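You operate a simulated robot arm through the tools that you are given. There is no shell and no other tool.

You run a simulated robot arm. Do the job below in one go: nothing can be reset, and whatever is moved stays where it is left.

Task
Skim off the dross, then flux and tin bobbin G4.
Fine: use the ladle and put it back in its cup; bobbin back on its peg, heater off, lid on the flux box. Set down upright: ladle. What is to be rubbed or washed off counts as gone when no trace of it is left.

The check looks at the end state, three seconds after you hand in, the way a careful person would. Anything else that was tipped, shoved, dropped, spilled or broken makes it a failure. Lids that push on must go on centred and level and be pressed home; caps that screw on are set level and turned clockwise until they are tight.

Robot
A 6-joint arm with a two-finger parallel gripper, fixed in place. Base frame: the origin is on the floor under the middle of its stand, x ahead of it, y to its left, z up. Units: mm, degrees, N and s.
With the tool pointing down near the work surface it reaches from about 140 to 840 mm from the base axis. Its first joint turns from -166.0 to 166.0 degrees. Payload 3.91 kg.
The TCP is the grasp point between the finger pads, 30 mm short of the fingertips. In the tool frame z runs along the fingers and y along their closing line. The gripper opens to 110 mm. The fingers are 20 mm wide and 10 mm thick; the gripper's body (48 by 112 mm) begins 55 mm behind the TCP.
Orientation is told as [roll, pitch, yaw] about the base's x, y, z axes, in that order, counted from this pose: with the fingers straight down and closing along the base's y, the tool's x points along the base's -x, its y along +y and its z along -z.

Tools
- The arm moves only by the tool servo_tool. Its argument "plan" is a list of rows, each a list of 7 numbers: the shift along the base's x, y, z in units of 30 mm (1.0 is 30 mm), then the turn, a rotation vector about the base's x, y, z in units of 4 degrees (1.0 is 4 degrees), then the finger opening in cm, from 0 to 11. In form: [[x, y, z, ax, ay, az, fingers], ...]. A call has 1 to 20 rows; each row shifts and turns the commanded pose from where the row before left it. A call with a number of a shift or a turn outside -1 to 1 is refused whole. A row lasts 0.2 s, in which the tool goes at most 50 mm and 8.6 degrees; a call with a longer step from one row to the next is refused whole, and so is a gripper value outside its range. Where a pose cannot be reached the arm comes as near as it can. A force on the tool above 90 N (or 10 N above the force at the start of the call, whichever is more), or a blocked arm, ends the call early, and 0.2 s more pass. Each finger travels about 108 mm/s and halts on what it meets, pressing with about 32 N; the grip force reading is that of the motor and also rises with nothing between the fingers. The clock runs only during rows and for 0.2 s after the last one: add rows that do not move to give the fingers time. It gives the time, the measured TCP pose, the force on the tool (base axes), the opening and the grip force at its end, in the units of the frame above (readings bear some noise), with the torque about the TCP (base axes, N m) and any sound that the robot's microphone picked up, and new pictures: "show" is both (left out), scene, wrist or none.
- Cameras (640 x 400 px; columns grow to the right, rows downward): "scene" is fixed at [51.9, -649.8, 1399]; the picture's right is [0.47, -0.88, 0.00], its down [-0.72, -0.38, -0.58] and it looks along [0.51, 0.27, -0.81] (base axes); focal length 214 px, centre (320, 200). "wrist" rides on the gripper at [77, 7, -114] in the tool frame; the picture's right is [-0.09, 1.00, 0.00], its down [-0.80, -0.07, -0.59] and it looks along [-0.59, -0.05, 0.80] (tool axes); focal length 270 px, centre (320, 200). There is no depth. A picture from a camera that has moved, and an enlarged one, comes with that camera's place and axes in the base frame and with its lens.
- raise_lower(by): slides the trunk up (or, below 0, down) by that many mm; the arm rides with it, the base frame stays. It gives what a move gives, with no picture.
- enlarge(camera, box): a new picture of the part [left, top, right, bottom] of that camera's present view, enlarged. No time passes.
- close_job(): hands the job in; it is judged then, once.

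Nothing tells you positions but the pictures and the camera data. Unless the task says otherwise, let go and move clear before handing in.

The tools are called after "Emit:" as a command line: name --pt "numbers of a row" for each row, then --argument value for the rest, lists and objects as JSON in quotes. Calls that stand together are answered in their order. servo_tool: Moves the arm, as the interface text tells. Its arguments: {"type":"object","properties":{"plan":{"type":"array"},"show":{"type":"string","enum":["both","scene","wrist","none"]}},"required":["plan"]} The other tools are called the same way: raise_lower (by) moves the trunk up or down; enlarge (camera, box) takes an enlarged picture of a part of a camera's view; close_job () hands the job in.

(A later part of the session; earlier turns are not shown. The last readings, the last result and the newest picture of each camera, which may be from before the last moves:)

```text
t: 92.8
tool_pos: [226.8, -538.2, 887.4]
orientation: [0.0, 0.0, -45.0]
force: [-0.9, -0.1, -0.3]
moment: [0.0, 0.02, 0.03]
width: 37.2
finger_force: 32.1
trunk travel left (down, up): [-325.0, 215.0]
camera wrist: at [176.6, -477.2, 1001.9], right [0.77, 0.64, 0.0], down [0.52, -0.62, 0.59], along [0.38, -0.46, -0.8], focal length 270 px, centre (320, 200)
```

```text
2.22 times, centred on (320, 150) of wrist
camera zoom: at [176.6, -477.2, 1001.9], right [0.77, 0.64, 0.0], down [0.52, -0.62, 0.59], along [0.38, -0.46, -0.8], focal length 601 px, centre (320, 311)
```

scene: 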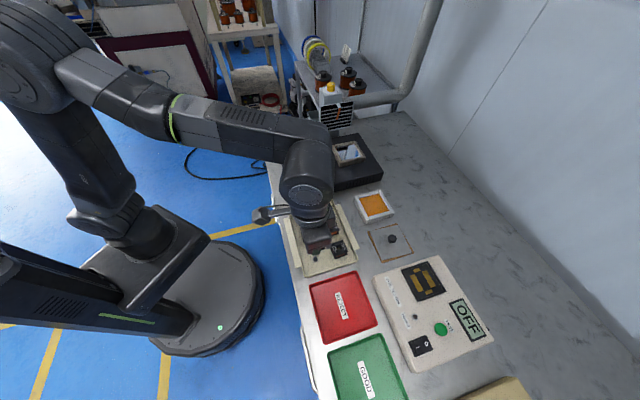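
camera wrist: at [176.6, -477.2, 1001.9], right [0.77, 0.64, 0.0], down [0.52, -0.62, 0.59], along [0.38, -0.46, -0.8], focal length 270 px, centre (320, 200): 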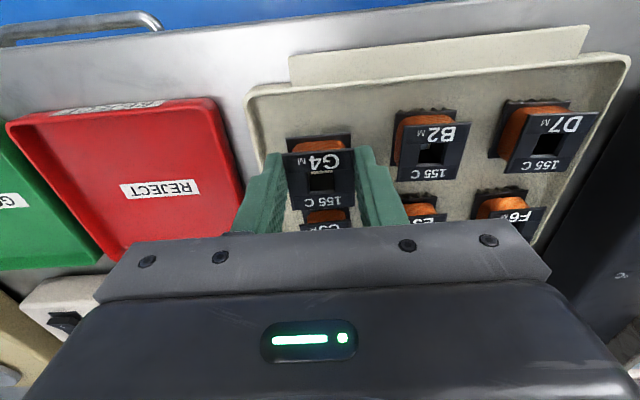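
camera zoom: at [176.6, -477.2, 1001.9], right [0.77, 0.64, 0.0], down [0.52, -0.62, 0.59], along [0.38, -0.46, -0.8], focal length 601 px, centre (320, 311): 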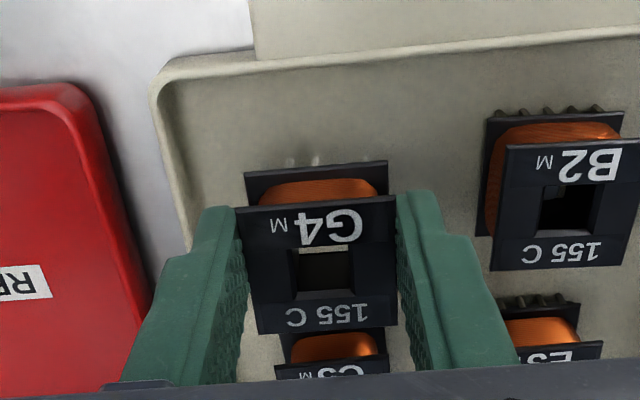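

Emit:
servo_tool --pt "0 0 -0.2 0 0 0 0" --pt "0 0 -0.15 0 0 0 0" --pt "0 0 -0.15 0 0 0 0" --pt "0 0 0 0 0 0 0" --show "wrist"

Emit:
enlarge --camera "wrist" --box '[220, 60, 420, 240]'

```text
t: 93.8
tool_pos: [227.8, -537.8, 872.1]
orientation: [0.1, 0.0, -45.0]
force: [0.2, 0.7, -0.4]
moment: [-0.02, 0.01, 0.01]
width: 37.3
finger_force: 32.2
trunk travel left (down, up): [-325.0, 215.0]
camera wrist: at [176.7, -477.5, 986.5], right [0.77, 0.64, 0.0], down [0.52, -0.62, 0.59], along [0.38, -0.46, -0.8], focal length 270 px, centre (320, 200)
```

wrist: 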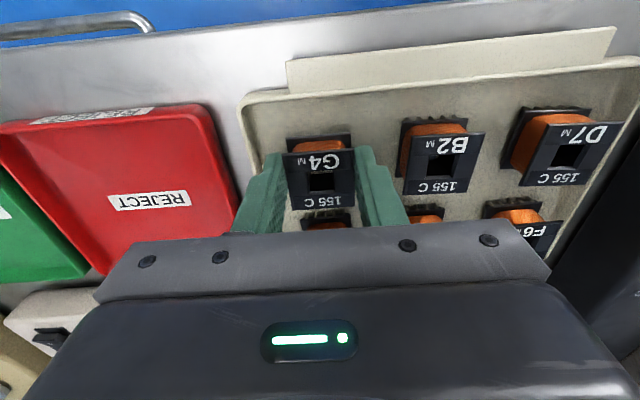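

```text
2.22 times, centred on (320, 150) of wrist
camera zoom: at [176.7, -477.5, 986.5], right [0.77, 0.64, 0.0], down [0.52, -0.62, 0.59], along [0.38, -0.46, -0.8], focal length 601 px, centre (320, 311)
```

zoom: 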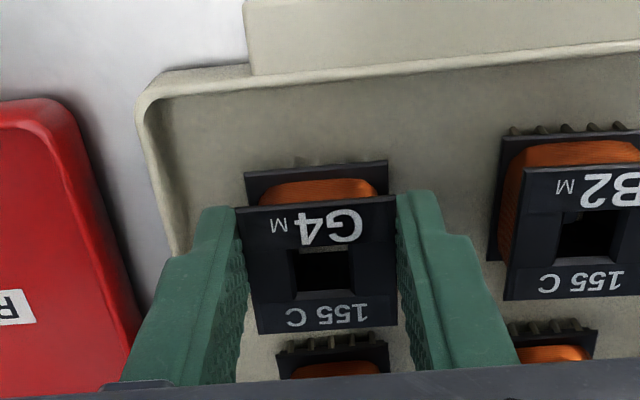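

Emit:
servo_tool --pt "0 0 -0.06 0 0 0 0" --pt "0 0 -0.06 0 0 0 0" --pt "0 0 0 0 0 0 0" --show "none"

```text
t: 94.5
tool_pos: [226.8, -536.2, 869.4]
orientation: [-0.1, 0.0, -45.0]
force: [-0.2, 0.2, 0.0]
moment: [-0.01, 0.02, 0.01]
width: 37.4
finger_force: 31.9
trunk travel left (down, up): [-325.0, 215.0]
```

Emit:
servo_tool --pt "0 0 -0.05 0 0 0 0" --pt "0 0 -0.04 0 0 0 0" --pt "0 0 0 0 0 0 0" --show "wrist"

Emit:
enlarge --camera "wrist" --box '[220, 60, 420, 240]'

```text
t: 95.3
tool_pos: [226.4, -536.5, 867.2]
orientation: [0.0, -0.2, -45.1]
force: [1.2, -1.7, 6.4]
moment: [0.0, -0.02, -0.02]
width: 37.3
finger_force: 31.6
trunk travel left (down, up): [-325.0, 215.0]
camera wrist: at [176.5, -476.7, 981.4], right [0.77, 0.64, 0.0], down [0.52, -0.62, 0.6], along [0.38, -0.46, -0.8], focal length 270 px, centre (320, 200)
```

wrist: 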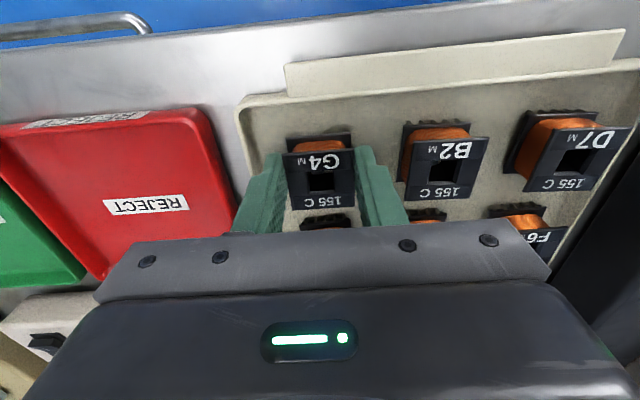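

```text
2.22 times, centred on (320, 150) of wrist
camera zoom: at [176.5, -476.7, 981.4], right [0.77, 0.64, 0.0], down [0.52, -0.62, 0.6], along [0.38, -0.46, -0.8], focal length 601 px, centre (320, 311)
```

zoom: 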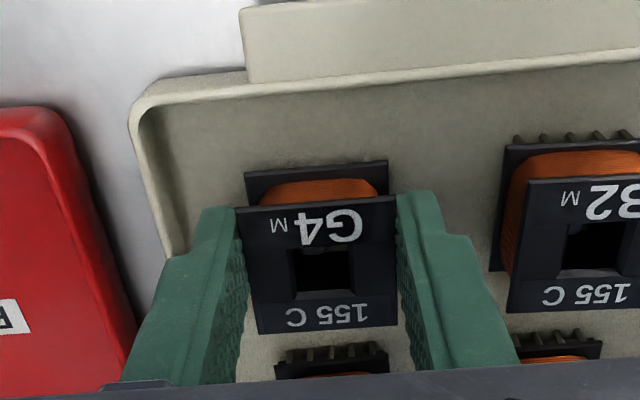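

G4 is seated on its peg at its earlier height (6 N). I open the fingers and rise.

Emit:
servo_tool --pt "0 0 0.02 0 0 0 3.9" --pt "0 0 0 0 0 0 4.6" --pt "0 0 0 0 0 0 5.2" --pt "0 0 0 0 0 0 5.2" --pt "0 0 0.3 0 0 0 5.2" --pt "0 0 0.6 0 0 0 5.2" --pt "0 0 0.8 0 0 0 5.2" --pt "0 0 0.8 0 0 0 5.2" --pt "0 0 0.6 0 0 0 5.2" --pt "0 0 0 0 0 0 5.2" --show "both"

Emit:
enlarge --camera "wrist" --box '[260, 40, 400, 170]'

Emit:
enlarge --camera "scene" --box '[285, 205, 365, 275]'

```text
t: 97.5
tool_pos: [228.0, -537.4, 959.6]
orientation: [0.1, 0.0, -45.1]
force: [0.1, -0.4, -0.1]
moment: [-0.01, 0.01, 0.01]
width: 52.0
finger_force: 0.0
trunk travel left (down, up): [-325.0, 215.0]
camera wrist: at [177.5, -477.6, 1074.1], right [0.77, 0.64, 0.0], down [0.52, -0.62, 0.59], along [0.38, -0.46, -0.8], focal length 270 px, centre (320, 200)
```

scene: 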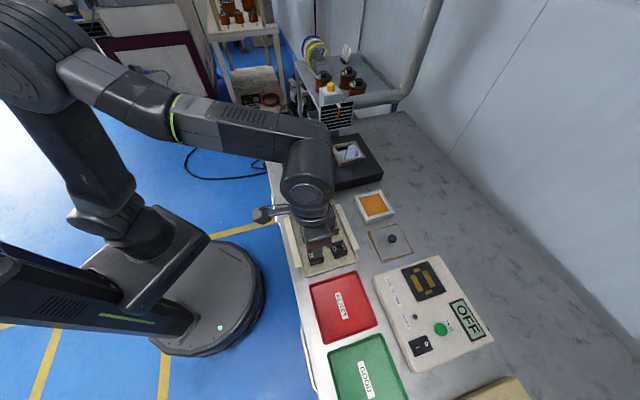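
wrist: 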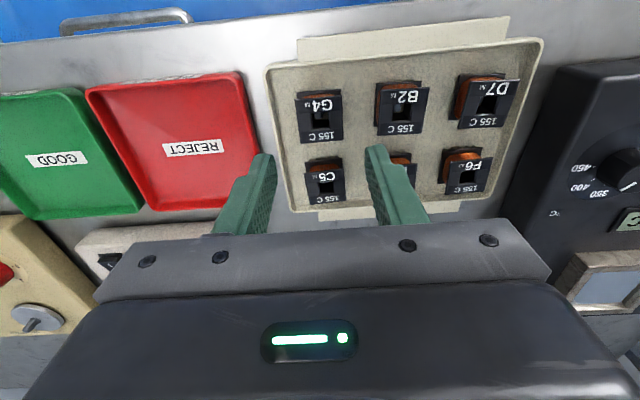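

```text
3.08 times, centred on (330, 105) of wrist
camera zoom: at [177.5, -477.6, 1074.1], right [0.77, 0.64, 0.0], down [0.52, -0.62, 0.59], along [0.38, -0.46, -0.8], focal length 832 px, centre (289, 492)
```

zoom: 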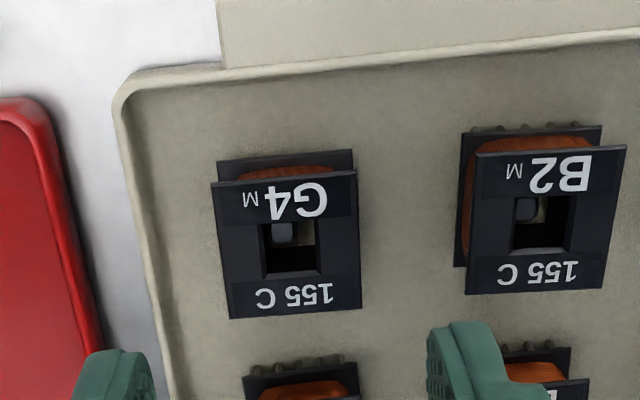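

```text
5.71 times, centred on (325, 240) of scene
camera zoom: at [51.9, -649.8, 1399.0], right [0.47, -0.88, 0.0], down [-0.72, -0.38, -0.58], along [0.51, 0.27, -0.81], focal length 1226 px, centre (291, -29)
```

zoom: 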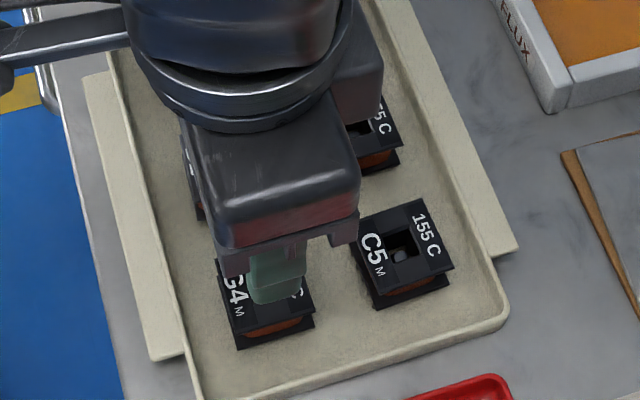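

Emit:
enlarge --camera "wrist" --box '[290, 75, 350, 150]'

```text
5.33 times, centred on (320, 112) of wrist
camera zoom: at [177.5, -477.6, 1074.1], right [0.77, 0.64, 0.0], down [0.52, -0.62, 0.59], along [0.38, -0.46, -0.8], focal length 1442 px, centre (320, 667)
```

zoom: 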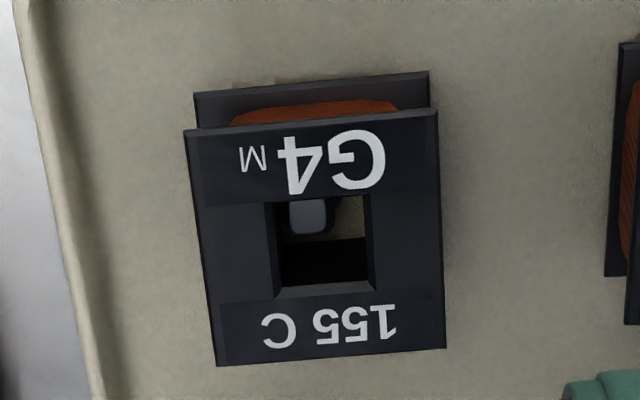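

G4 is back on its peg. Next is the heater switch: I move above it with closed fingers for a close look.

Emit:
servo_tool --pt "0.92 0.7 0.2 0 0 0 4" --pt "0.92 0.7 0.2 0 0 0 2" --pt "0.92 0.7 0.2 0 0 0 0" --pt "0.92 0.7 0.2 0 0 0 0" --pt "0.92 0.7 0 0 0 0 0" --pt "0.92 0.7 0 0 0 0 0" --pt "0.92 0.7 0 0 0 0 0" --pt "0.92 0.7 0 0 0 0 0" --pt "0.92 0.7 0 0 0 0 0" --pt "0.92 0.7 0 0 0 0 0" --pt "0.7 0.5 0 0 0 0 0" --pt "0 0 0 0 0 0 0" --show "both"

Emit:
enlarge --camera "wrist" --box '[260, 60, 380, 170]'

Emit:
enlarge --camera "scene" --box '[280, 135, 320, 165]'

```text
t: 100.2
tool_pos: [524.6, -312.0, 984.4]
orientation: [0.1, 0.0, -45.0]
force: [-1.1, -0.8, -0.2]
moment: [0.03, -0.03, -0.05]
width: 0.0
finger_force: 32.3
trunk travel left (down, up): [-325.0, 215.0]
camera wrist: at [474.2, -252.6, 1098.9], right [0.77, 0.64, 0.0], down [0.52, -0.62, 0.59], along [0.38, -0.46, -0.8], focal length 270 px, centre (320, 200)
```

scene: 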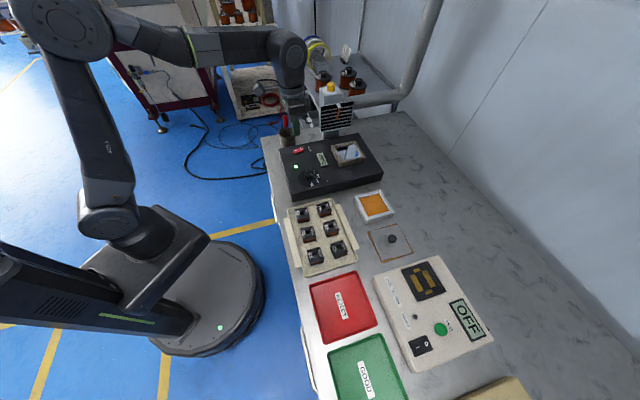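
wrist: 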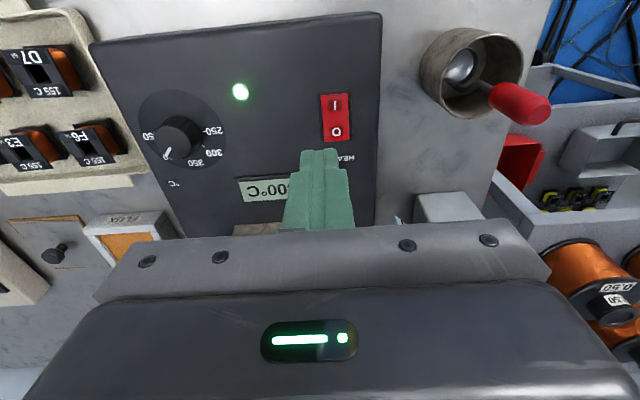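

```text
3.64 times, centred on (320, 115) of wrist
camera zoom: at [474.2, -252.6, 1098.9], right [0.77, 0.64, 0.0], down [0.52, -0.62, 0.59], along [0.38, -0.46, -0.8], focal length 983 px, centre (320, 509)
```

zoom: 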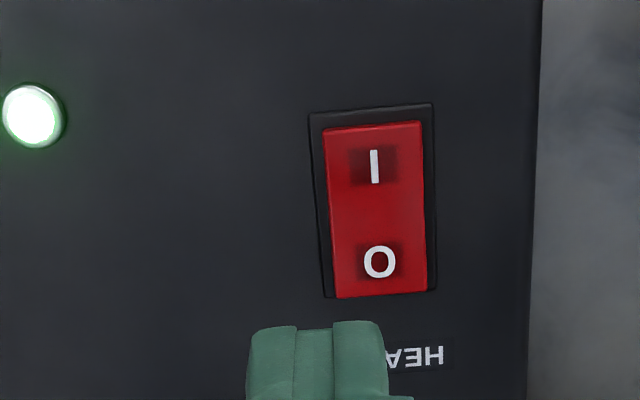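

```text
13.33 times, centred on (300, 150) of scene
camera zoom: at [51.9, -649.8, 1399.0], right [0.47, -0.88, 0.0], down [-0.72, -0.38, -0.58], along [0.51, 0.27, -0.81], focal length 2860 px, centre (587, 867)
```

zoom: 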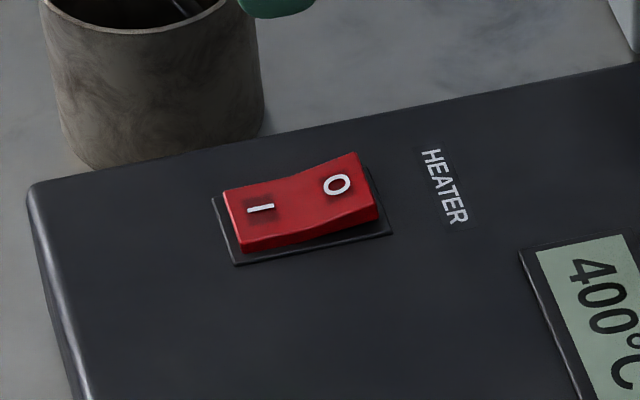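

The rocker is at "I" (on), its raised "O" end at about [543, -312, 880]. I position the closed fingertips over the O half and look again before pressing.

Emit:
servo_tool --pt "0.5 -0.04 -0.4 0 0 0 0" --pt "0.2 -0.01 -0.6 0 0 0 0" --pt "0 0 -0.6 0 0 0 0" --pt "0 0 -0.5 0 0 0 0" --pt "0 0 0 0 0 0 0" --show "both"

Emit:
enlarge --camera "wrist" --box '[260, 100, 380, 220]'

Emit:
enlarge --camera "scene" --box '[280, 130, 320, 165]'

```text
t: 101.3
tool_pos: [542.1, -314.5, 920.9]
orientation: [0.0, 0.0, -45.1]
force: [-0.5, 0.8, -0.1]
moment: [0.02, 0.0, 0.0]
width: 0.2
finger_force: 31.8
trunk travel left (down, up): [-325.0, 215.0]
camera wrist: at [493.1, -254.9, 1036.0], right [0.77, 0.64, 0.0], down [0.52, -0.62, 0.59], along [0.38, -0.46, -0.8], focal length 270 px, centre (320, 200)
```

scene: 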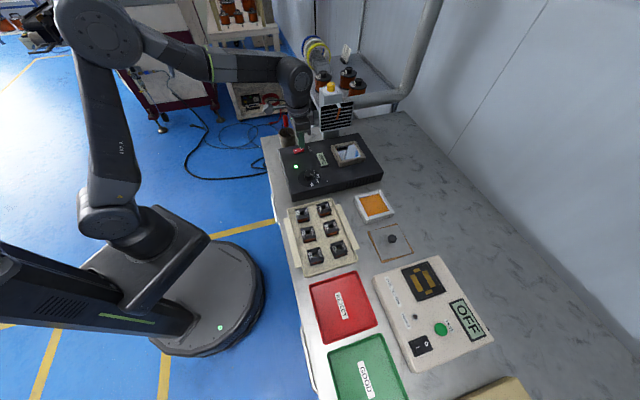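
wrist: 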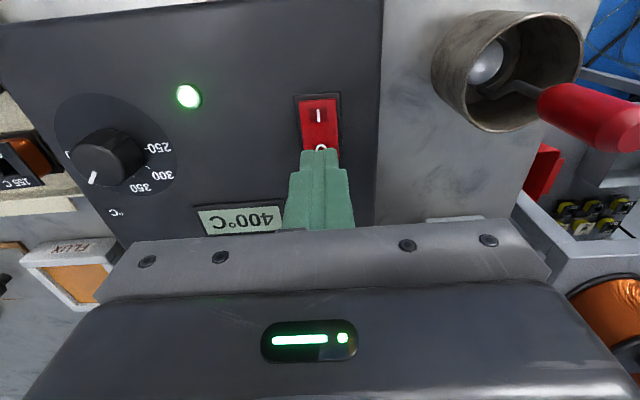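

```text
3.33 times, centred on (320, 160) of wrist
camera zoom: at [493.1, -254.9, 1036.0], right [0.77, 0.64, 0.0], down [0.52, -0.62, 0.59], along [0.38, -0.46, -0.8], focal length 901 px, centre (320, 333)
```

zoom: 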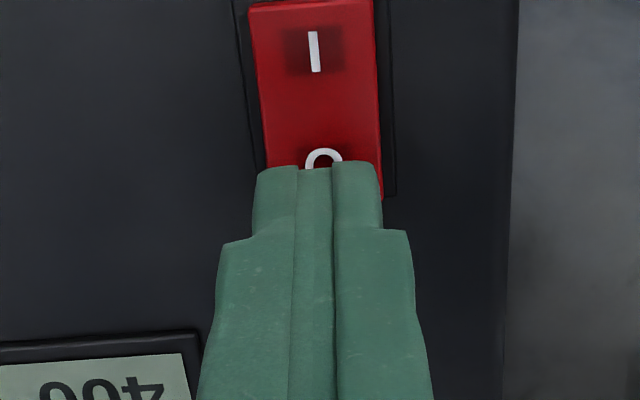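

```text
11.43 times, centred on (300, 148) of scene
camera zoom: at [51.9, -649.8, 1399.0], right [0.47, -0.88, 0.0], down [-0.72, -0.38, -0.58], along [0.51, 0.27, -0.81], focal length 2451 px, centre (549, 800)
```

zoom: 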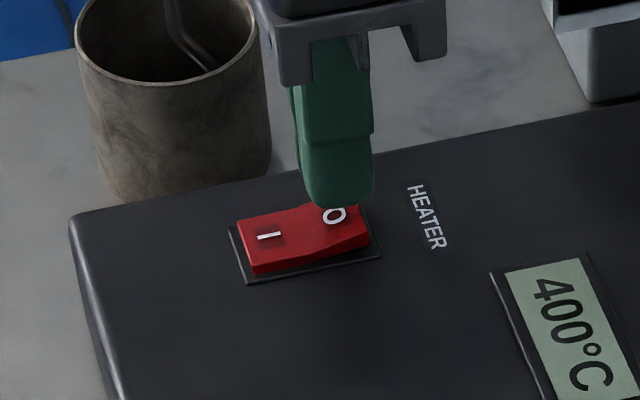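

Emit:
servo_tool --pt "0 0 -0.2 0 0 0 0" --pt "0 0 -0.15 0 0 0 0" --pt "0 0 -0.1 0 0 0 0" --pt "0 0 0 0 0 0 0" --show "both"

Emit:
enlarge --camera "wrist" --box '[160, 60, 380, 220]'

Emit:
enlarge --camera "scene" --box '[280, 130, 330, 175]'

```text
t: 102.3
tool_pos: [543.7, -314.7, 908.5]
orientation: [0.0, -0.3, -45.0]
force: [3.0, -4.8, 20.6]
moment: [-0.01, 0.08, -0.07]
width: 0.0
finger_force: 31.6
trunk travel left (down, up): [-325.0, 215.0]
camera wrist: at [493.1, -254.5, 1023.7], right [0.77, 0.64, 0.0], down [0.51, -0.61, 0.6], along [0.38, -0.46, -0.8], focal length 270 px, centre (320, 200)
```

scene: 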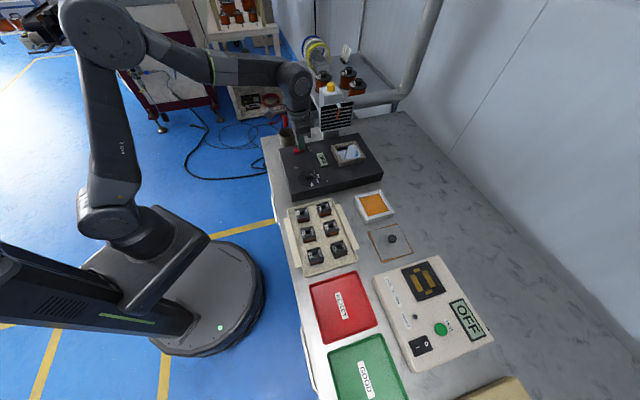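
wrist: 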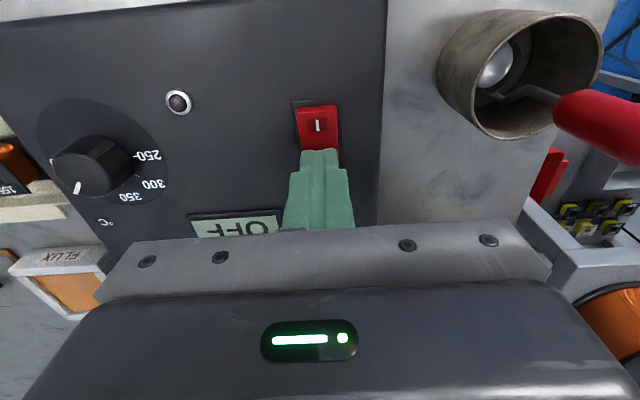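

```text
2.50 times, centred on (270, 140) of wrist
camera zoom: at [493.1, -254.5, 1023.7], right [0.77, 0.64, 0.0], down [0.51, -0.61, 0.6], along [0.38, -0.46, -0.8], focal length 676 px, centre (445, 350)
```

zoom: 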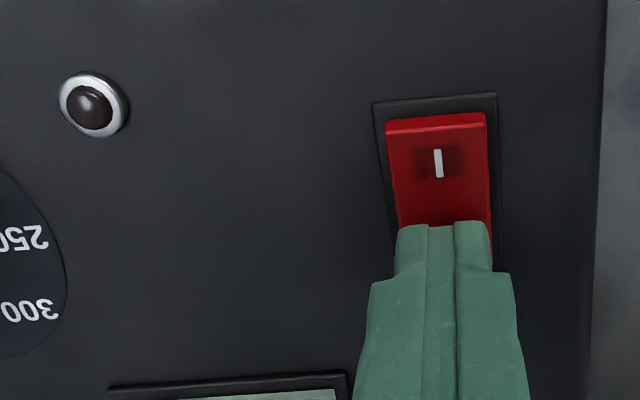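

```text
8.89 times, centred on (305, 152) of scene
camera zoom: at [51.9, -649.8, 1399.0], right [0.47, -0.88, 0.0], down [-0.72, -0.38, -0.58], along [0.51, 0.27, -0.81], focal length 1906 px, centre (453, 622)
```

zoom: 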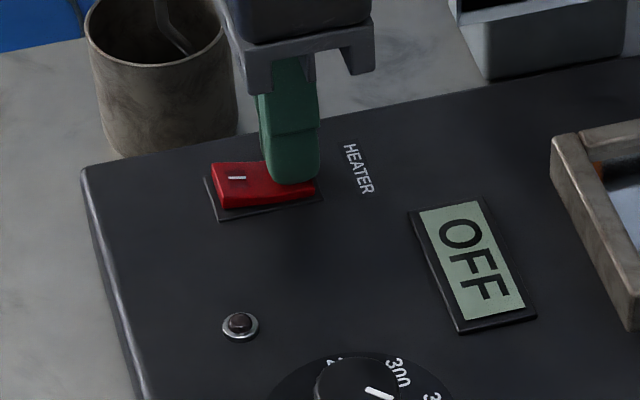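

The display reads OFF and the lamp is out. I rise and go to look at the flux lid.

Emit:
servo_tool --pt "0 0 0.3 0 0 0 0" --pt "0 0 0.8 0 0 0 0" --pt "0 0 0.9 0 0 0 0" --pt "0 0 0.9 0 0 0 3" --pt "-0.4 -0.9 0.1 0 0 0 5" --pt "-0.4 -0.9 0 0 0 0 6" --pt "-0.4 -0.9 0 0 0 0 6" --pt "-0.4 -0.9 0 0 0 0 6" --pt "-0.4 -0.9 0 0 0 0 6" --pt "-0.4 -0.9 0 0 0 0 6" --pt "-0.4 -0.9 0 0 0 0 6" --pt "-0.4 -0.9 0 0 0 0 6" --pt "-0.4 -0.9 0 0 0 0 6" --pt "-0.4 -0.9 0 0 0 0 6" --pt "-0.5 -0.9 0 0 0 0 6" --pt "-0.5 -0.9 0 0 0 0 6" --pt "-0.5 -0.9 0 0 0 0 6" --pt "-0.5 -0.9 0 0 0 0 6" --pt "0 0 0 0 0 0 6" --show "both"

Emit:
enlarge --camera "wrist" --box '[240, 40, 420, 170]'

Emit:
enlarge --camera "scene" --box '[350, 185, 420, 265]'

```text
t: 106.3
tool_pos: [372.3, -666.6, 993.5]
orientation: [0.1, 0.0, -45.0]
force: [-0.4, 0.5, -0.7]
moment: [-0.01, 0.01, -0.01]
width: 59.9
finger_force: 0.0
out of reach, approached as far as the arm can: row 18
trunk travel left (down, up): [-325.0, 215.0]
camera wrist: at [321.8, -606.5, 1108.7], right [0.77, 0.64, 0.0], down [0.52, -0.62, 0.6], along [0.38, -0.46, -0.8], focal length 270 px, centre (320, 200)
```

scene: 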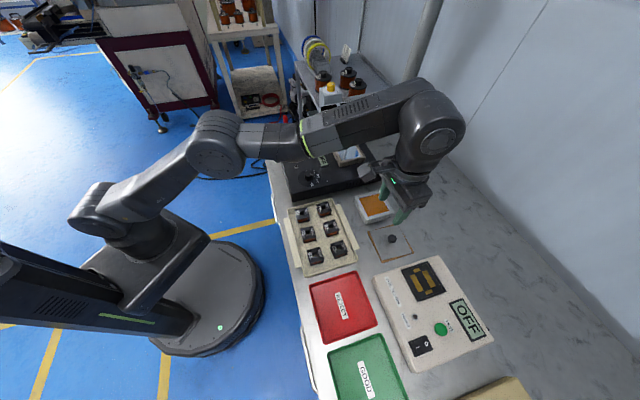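
wrist: 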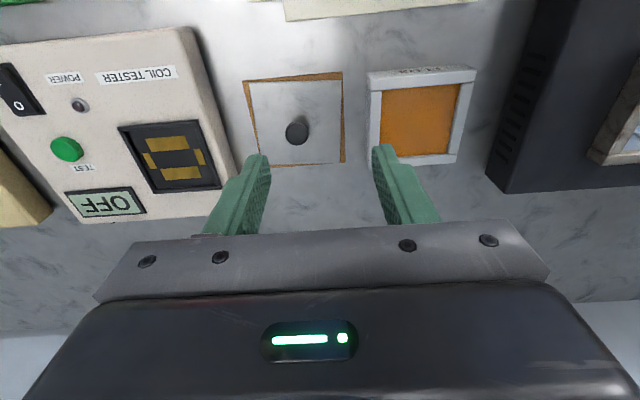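

```text
3.08 times, centred on (330, 105) of wrist
camera zoom: at [321.8, -606.5, 1108.7], right [0.77, 0.64, 0.0], down [0.52, -0.62, 0.6], along [0.38, -0.46, -0.8], focal length 832 px, centre (289, 492)
```

zoom: 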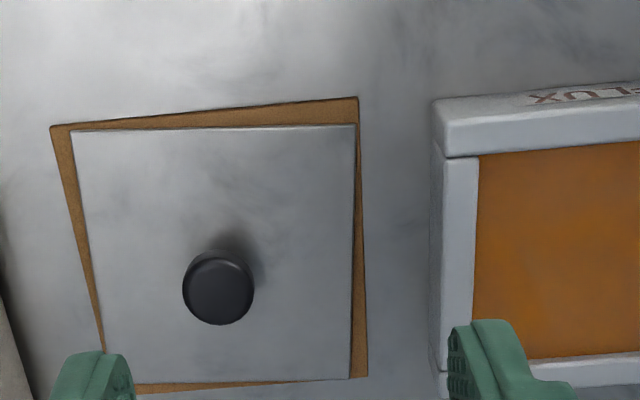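

```text
5.00 times, centred on (385, 225) of scene
camera zoom: at [51.9, -649.8, 1399.0], right [0.47, -0.88, 0.0], down [-0.72, -0.38, -0.58], along [0.51, 0.27, -0.81], focal length 1072 px, centre (-5, 75)
```

zoom: 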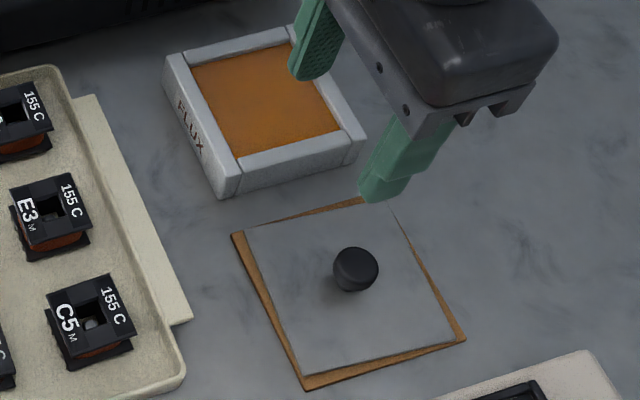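

The lid (about 90 mm square with a round knob) lies on a brown mat, and the arm is at its reach limit at this height. I pull back a little and raise the trunk for more reach near the bench.

Emit:
servo_tool --pt "-0.3 0.9 0 0 0 0 6" --pt "-0.3 0.9 0 0 0 0 6" --pt "-0.2 0.9 0 0 0 0 6" --pt "0 0 0 0 0 0 6" --show "none"

Emit:
raise_lower --by 130

```text
t: 107.3
tool_pos: [346.5, -585.1, 992.9]
orientation: [0.0, 0.0, -44.9]
force: [0.1, 0.5, 0.0]
moment: [-0.03, 0.0, -0.01]
width: 60.0
finger_force: 0.1
trunk travel left (down, up): [-325.0, 215.0]
```

```text
t: 108.9
tool_pos: [346.0, -586.2, 1122.7]
orientation: [0.0, 0.0, -45.0]
force: [0.1, 0.3, -0.5]
moment: [0.0, 0.02, 0.01]
width: 60.2
finger_force: 0.1
trunk travel left (down, up): [-455.0, 85.0]
```

Emit:
servo_tool --pt "0 0 -0.9 0 0 0 6" --pt "0 0 -0.9 0 0 0 6" --pt "0 0 -0.9 0 0 0 6" --pt "0.1 -0.5 -0.9 0 0 0 6" --pt "0.2 -0.8 -0.9 0 0 0 6" --pt "0.2 -0.8 -0.9 0 0 0 6" --pt "0.2 -0.8 -0.5 0 0 0 6" --pt "0.2 -0.8 0 0 0 0 6" --pt "0 -0.2 0 0 0 0 6" --pt "0 0 0 0 0 0 6" --show "both"

Emit:
enlarge --camera "wrist" --box '[230, 40, 430, 200]'

Emit:
enlarge --camera "scene" --box '[355, 200, 425, 270]'

```text
t: 111.1
tool_pos: [374.4, -704.9, 946.9]
orientation: [0.0, 0.0, -45.0]
force: [-0.7, 0.0, 0.6]
moment: [0.03, 0.0, 0.02]
width: 60.2
finger_force: 0.0
trunk travel left (down, up): [-455.0, 85.0]
camera wrist: at [324.5, -643.5, 1061.7], right [0.77, 0.64, 0.0], down [0.52, -0.62, 0.59], along [0.38, -0.46, -0.8], focal length 270 px, centre (320, 200)
```

scene: 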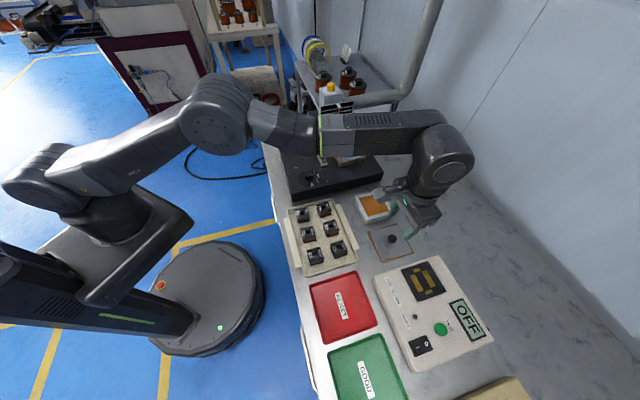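
wrist: 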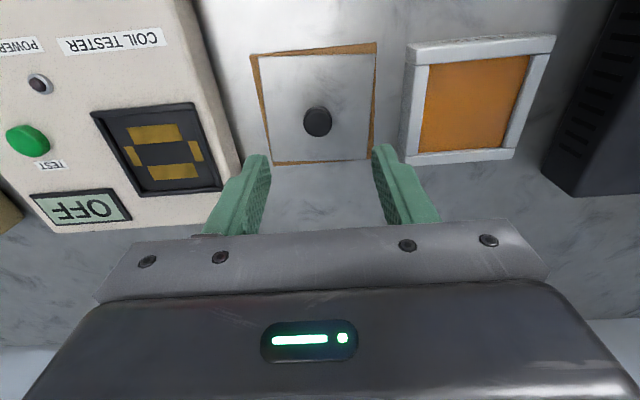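

```text
2.50 times, centred on (330, 120) of wrist
camera zoom: at [324.5, -643.5, 1061.7], right [0.77, 0.64, 0.0], down [0.52, -0.62, 0.59], along [0.38, -0.46, -0.8], focal length 676 px, centre (295, 400)
```

zoom: 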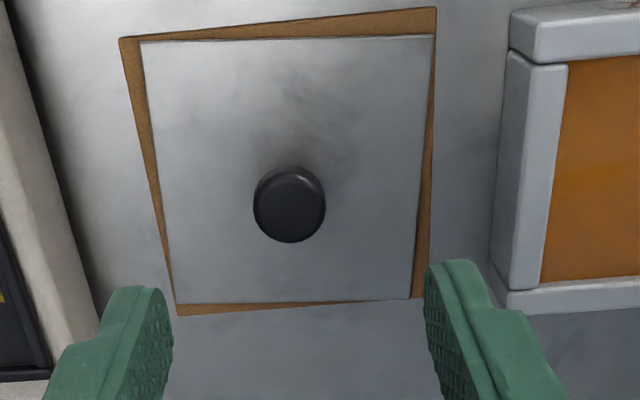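

```text
5.71 times, centred on (390, 235) of scene
camera zoom: at [51.9, -649.8, 1399.0], right [0.47, -0.88, 0.0], down [-0.72, -0.38, -0.58], along [0.51, 0.27, -0.81], focal length 1226 px, centre (-80, 0)
```

zoom: 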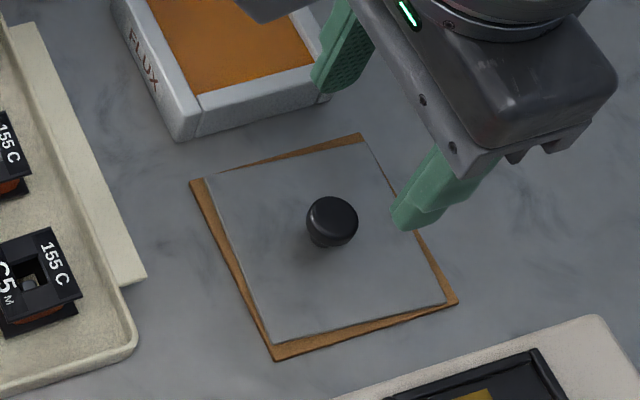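

Emit:
servo_tool --pt "-0.06 -0.01 -0.6 0 0 0 5" --pt "0 0 -0.7 0 0 0 5" --pt "0 0 -0.6 0 0 0 5" --pt "0 0 -0.4 0 0 0 5" --pt "0 0 0 0 0 0 5" --show "both"

Emit:
enlarge --camera "wrist" --box '[220, 60, 420, 230]'

Emit:
enlarge --camera "scene" --box '[365, 210, 420, 260]'

```text
t: 112.3
tool_pos: [371.4, -703.8, 877.7]
orientation: [-0.1, 0.0, -45.0]
force: [-0.4, 0.2, 0.6]
moment: [0.01, 0.01, 0.0]
width: 50.1
finger_force: 0.2
trunk travel left (down, up): [-455.0, 85.0]
camera wrist: at [322.5, -643.3, 991.3], right [0.77, 0.64, 0.0], down [0.52, -0.62, 0.59], along [0.38, -0.46, -0.8], focal length 270 px, centre (320, 200)
```

scene: 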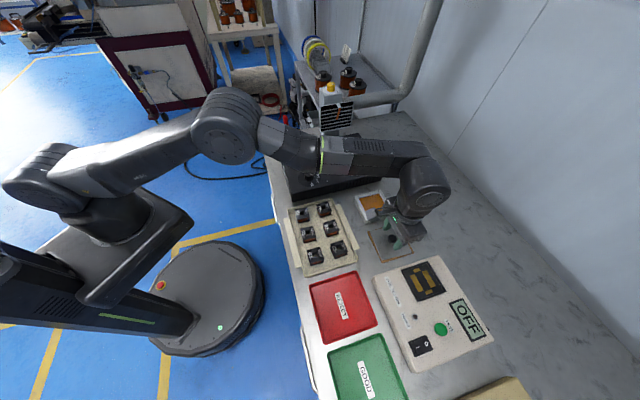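
wrist: 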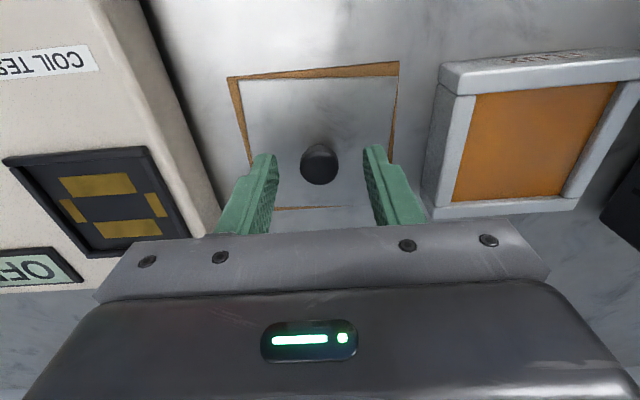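

```text
2.35 times, centred on (320, 145) of wrist
camera zoom: at [322.5, -643.3, 991.3], right [0.77, 0.64, 0.0], down [0.52, -0.62, 0.59], along [0.38, -0.46, -0.8], focal length 636 px, centre (320, 329)
```

zoom: 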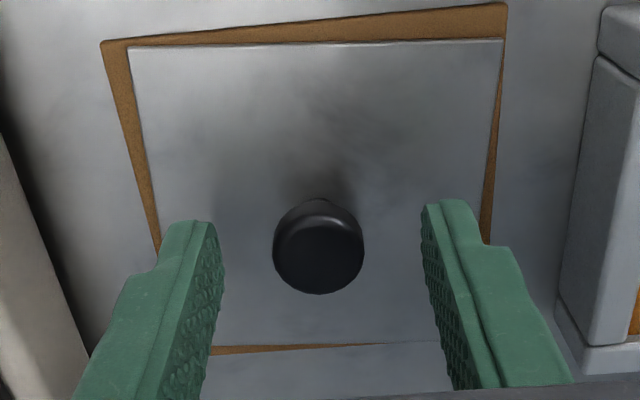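

```text
8.00 times, centred on (392, 235) of scene
camera zoom: at [51.9, -649.8, 1399.0], right [0.47, -0.88, 0.0], down [-0.72, -0.38, -0.58], along [0.51, 0.27, -0.81], focal length 1716 px, centre (-260, -80)
```

zoom: 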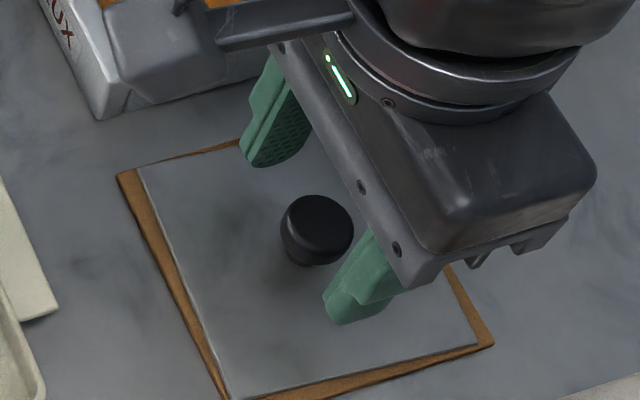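

Emit:
servo_tool --pt "0 0 -0.15 0 0 0 5" --pt "0 0 -0.15 0 0 0 5" --pt "0 0 0 0 0 0 5" --show "both"

Emit:
enlarge --camera "scene" --box '[370, 215, 415, 255]'

```text
t: 113.1
tool_pos: [372.2, -702.2, 867.3]
orientation: [0.1, 0.0, -45.0]
force: [0.5, -0.1, 0.6]
moment: [0.01, 0.01, 0.0]
width: 49.9
finger_force: 0.1
trunk travel left (down, up): [-455.0, 85.0]
camera wrist: at [322.3, -642.6, 982.1], right [0.77, 0.64, 0.0], down [0.52, -0.62, 0.59], along [0.38, -0.46, -0.8], focal length 270 px, centre (320, 200)
```

scene: 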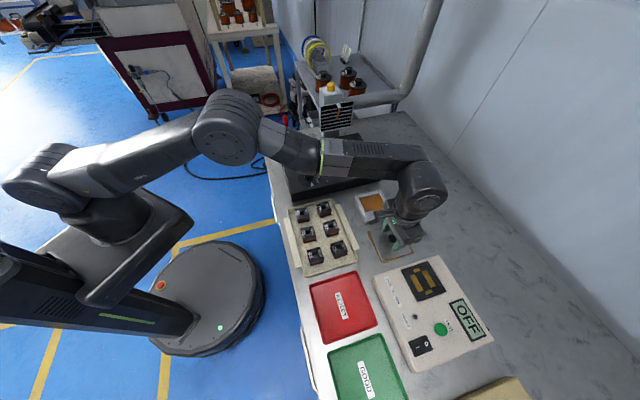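
wrist: 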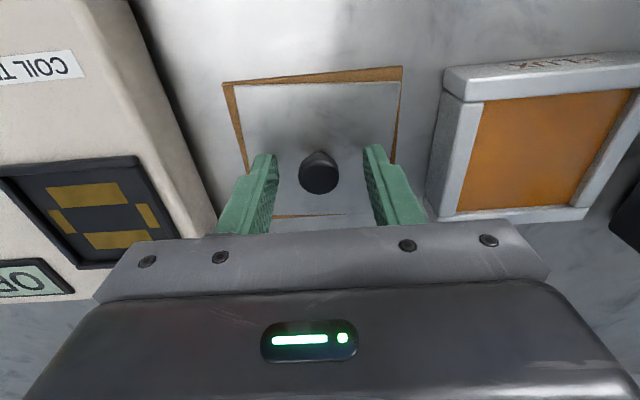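

```text
10.00 times, centred on (392, 235) of scene
camera zoom: at [51.9, -649.8, 1399.0], right [0.47, -0.88, 0.0], down [-0.72, -0.38, -0.58], along [0.51, 0.27, -0.81], focal length 2145 px, centre (-405, -150)
```

zoom: 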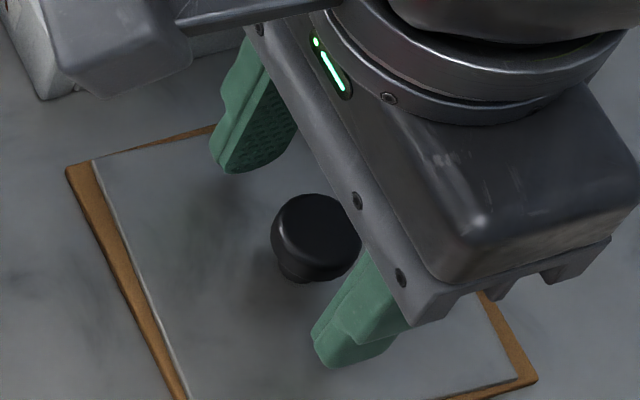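

Emit:
servo_tool --pt "0 0 0 0 0 0 4" --pt "0 0 0 0 0 0 3" --pt "0 0 0 0 0 0 2" --pt "0 0 0 0 0 0 0" --pt "0 0 0 0 0 0 0" --show "none"

Emit:
servo_tool --pt "0 0 0.1 0 0 0 0" --pt "0 0 0.15 0 0 0 0" --pt "0 0 0.2 0 0 0 0" --pt "0 0 0.2 0 0 0 0" --pt "0 0 0 0 0 0 0" --show "both"

Emit:
enlarge --camera "wrist" --box '[200, 40, 420, 240]'

Emit:
enlarge --camera "scene" --box '[355, 200, 425, 270]'

```text
t: 114.3
tool_pos: [372.4, -702.6, 867.6]
orientation: [0.0, 0.1, -44.9]
force: [0.2, 0.4, 0.9]
moment: [-0.07, -0.08, 0.06]
width: 22.6
finger_force: 32.1
trunk travel left (down, up): [-455.0, 85.0]
```

```text
t: 115.5
tool_pos: [372.4, -704.3, 887.2]
orientation: [0.0, 0.0, -45.0]
force: [1.2, -0.2, -0.2]
moment: [-0.03, 0.01, -0.02]
width: 22.8
finger_force: 31.9
trunk travel left (down, up): [-455.0, 85.0]
camera wrist: at [322.4, -642.6, 1002.2], right [0.77, 0.64, 0.0], down [0.52, -0.62, 0.59], along [0.38, -0.46, -0.8], focal length 270 px, centre (320, 200)
```

scene: 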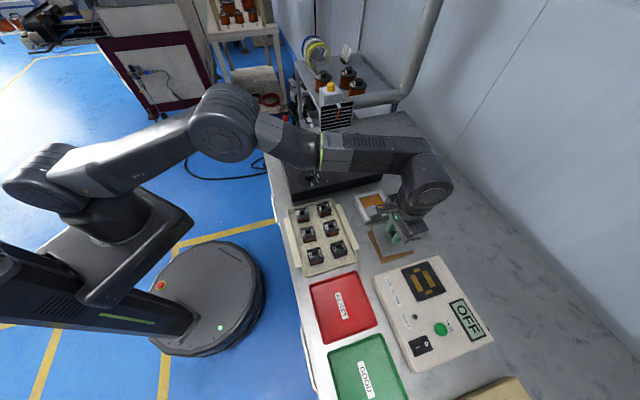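
wrist: 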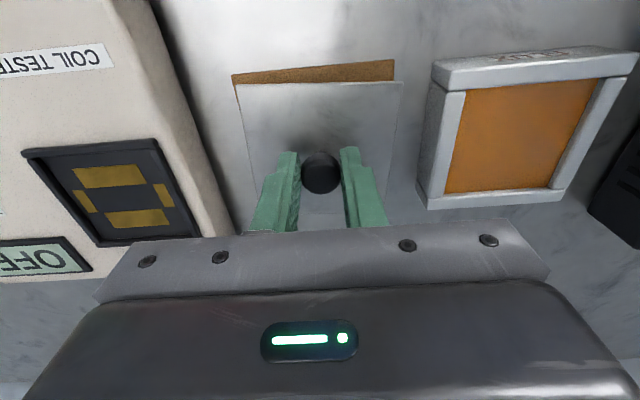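

```text
2.00 times, centred on (310, 140) of wrist
camera zoom: at [322.4, -642.6, 1002.2], right [0.77, 0.64, 0.0], down [0.52, -0.62, 0.59], along [0.38, -0.46, -0.8], focal length 541 px, centre (340, 320)
```

zoom: 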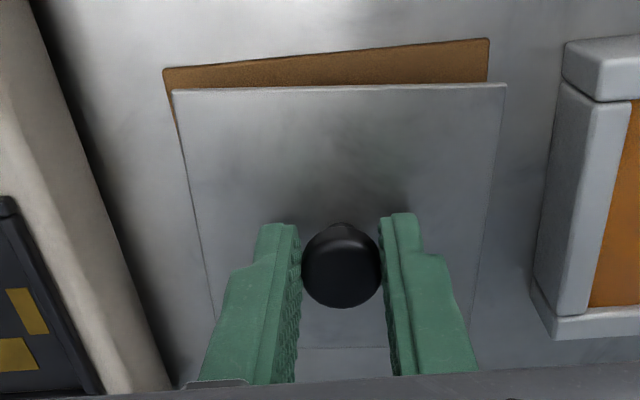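

```text
5.71 times, centred on (390, 235) of scene
camera zoom: at [51.9, -649.8, 1399.0], right [0.47, -0.88, 0.0], down [-0.72, -0.38, -0.58], along [0.51, 0.27, -0.81], focal length 1226 px, centre (-80, 0)
```

zoom: 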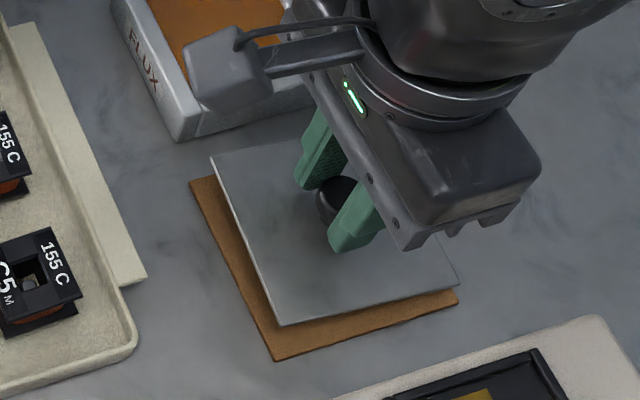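

The lid comes up level in the grip, leaving the mat behind; it is turned about 4.3° from the box. I raise it, turn it by +4.3° and carry it over the flux box.

Emit:
servo_tool --pt "0 0 0.3 0 0 0 0" --pt "0 0 0.5 0 0 0.36 0" --pt "0 0 0.6 0 0 0.36 0" --pt "0 0 0.4 0 0 0.36 0" --pt "0.35 0.32 0 0 0 0 0" --pt "0.6 0.56 0 0 0 0 0" --pt "0.7 0.66 0 0 0 0 0" --pt "0.7 0.66 0 0 0 0 0" --pt "0.4 0.36 0 0 0 0 0" --pt "0.17 0.14 0 0 0 0 0" --pt "0 0 0 0 0 0 0" --show "both"

Emit:
enlarge --camera "wrist" --box '[200, 20, 440, 220]'

Emit:
enlarge --camera "scene" --box '[340, 160, 420, 240]'

```text
t: 117.9
tool_pos: [457.9, -620.8, 941.5]
orientation: [0.0, 0.0, -40.7]
force: [-0.1, -0.1, -0.9]
moment: [0.02, 0.01, 0.01]
width: 22.8
finger_force: 32.4
trunk travel left (down, up): [-455.0, 85.0]
camera wrist: at [404.6, -565.2, 1055.8], right [0.72, 0.7, 0.0], down [0.56, -0.58, 0.59], along [0.41, -0.43, -0.8], focal length 270 px, centre (320, 200)
```

scene: 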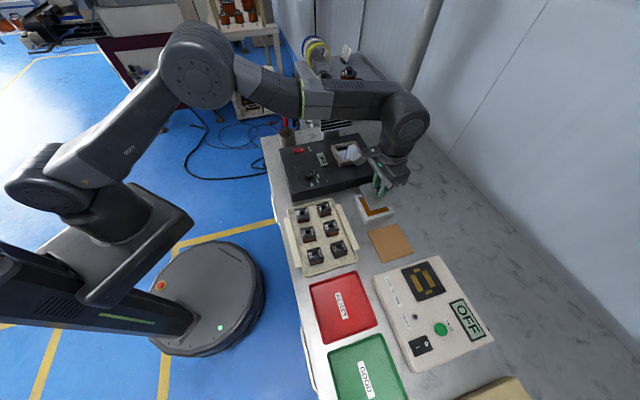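
wrist: 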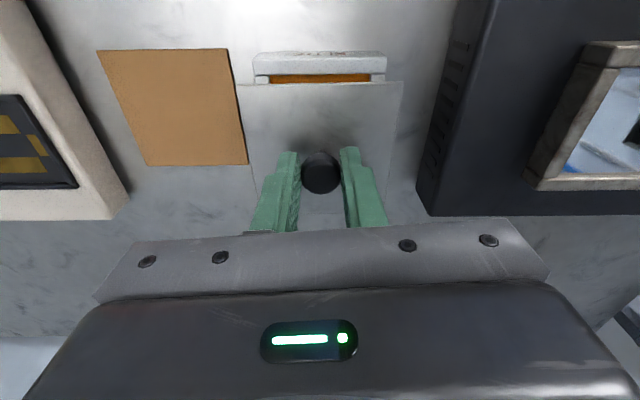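

```text
2.00 times, centred on (320, 120) of wrist
camera zoom: at [404.6, -565.2, 1055.8], right [0.72, 0.7, 0.0], down [0.56, -0.58, 0.59], along [0.41, -0.43, -0.8], focal length 541 px, centre (320, 360)
```

zoom: 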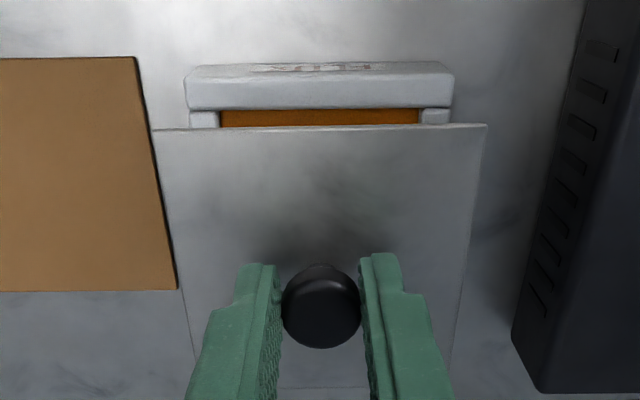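

```text
5.00 times, centred on (380, 200) of scene
camera zoom: at [51.9, -649.8, 1399.0], right [0.47, -0.88, 0.0], down [-0.72, -0.38, -0.58], along [0.51, 0.27, -0.81], focal length 1072 px, centre (20, 200)
```

zoom: 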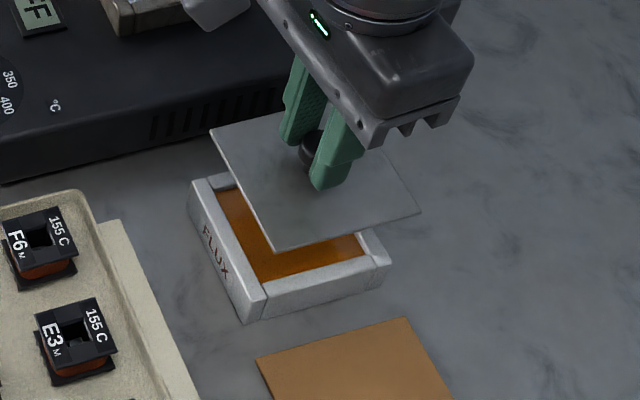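

Lid and box edges are parallel and centred within about 1 mm. I lower it towards the box.

Emit:
servo_tool --pt "0.01 0 -0.4 0 0 0 0" --pt "0 0 -0.5 0 0 0 0" --pt "0 0 -0.35 0 0 0 0" --pt "0 0 0 0 0 0 0" --show "both"

Emit:
enlarge --camera "wrist" --box '[200, 40, 440, 240]'

Emit:
enlarge --camera "scene" --box '[345, 170, 405, 230]'

```text
t: 118.9
tool_pos: [459.6, -622.1, 901.9]
orientation: [0.0, 0.1, -40.8]
force: [-0.3, 0.3, -1.0]
moment: [-0.02, 0.0, 0.02]
width: 22.6
finger_force: 31.9
trunk travel left (down, up): [-455.0, 85.0]
camera wrist: at [405.3, -565.4, 1018.1], right [0.72, 0.7, 0.0], down [0.56, -0.58, 0.59], along [0.41, -0.43, -0.8], focal length 270 px, centre (320, 200)
```

scene: 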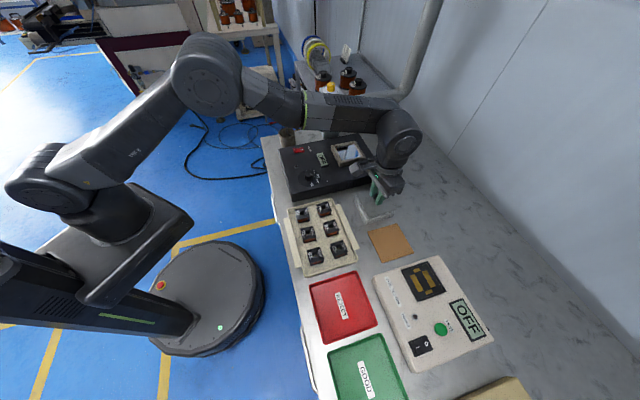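
wrist: 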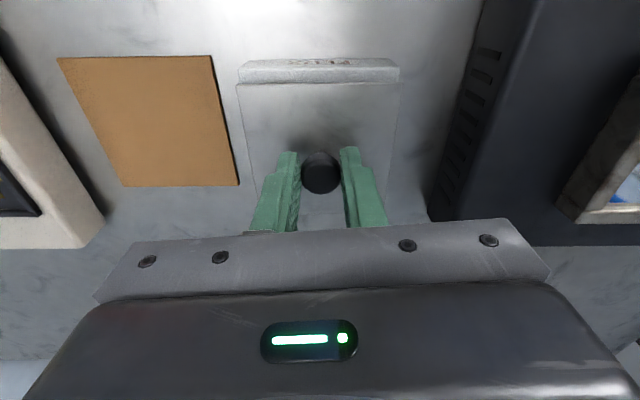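

```text
2.00 times, centred on (320, 140) of wrist
camera zoom: at [405.3, -565.4, 1018.1], right [0.72, 0.7, 0.0], down [0.56, -0.58, 0.59], along [0.41, -0.43, -0.8], focal length 541 px, centre (320, 320)
```

zoom: 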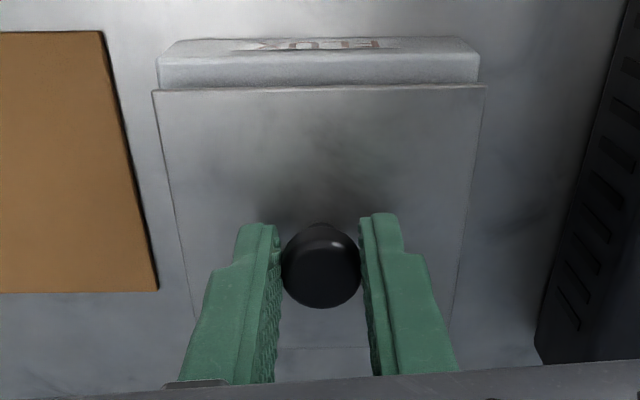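

```text
6.67 times, centred on (375, 200) of scene
camera zoom: at [51.9, -649.8, 1399.0], right [0.47, -0.88, 0.0], down [-0.72, -0.38, -0.58], along [0.51, 0.27, -0.81], focal length 1430 px, centre (-47, 200)
```

zoom: 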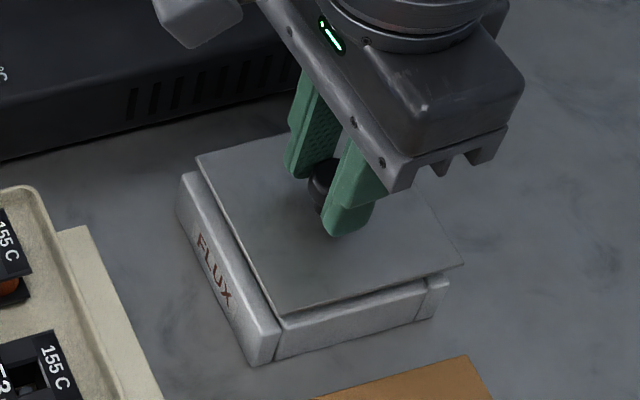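

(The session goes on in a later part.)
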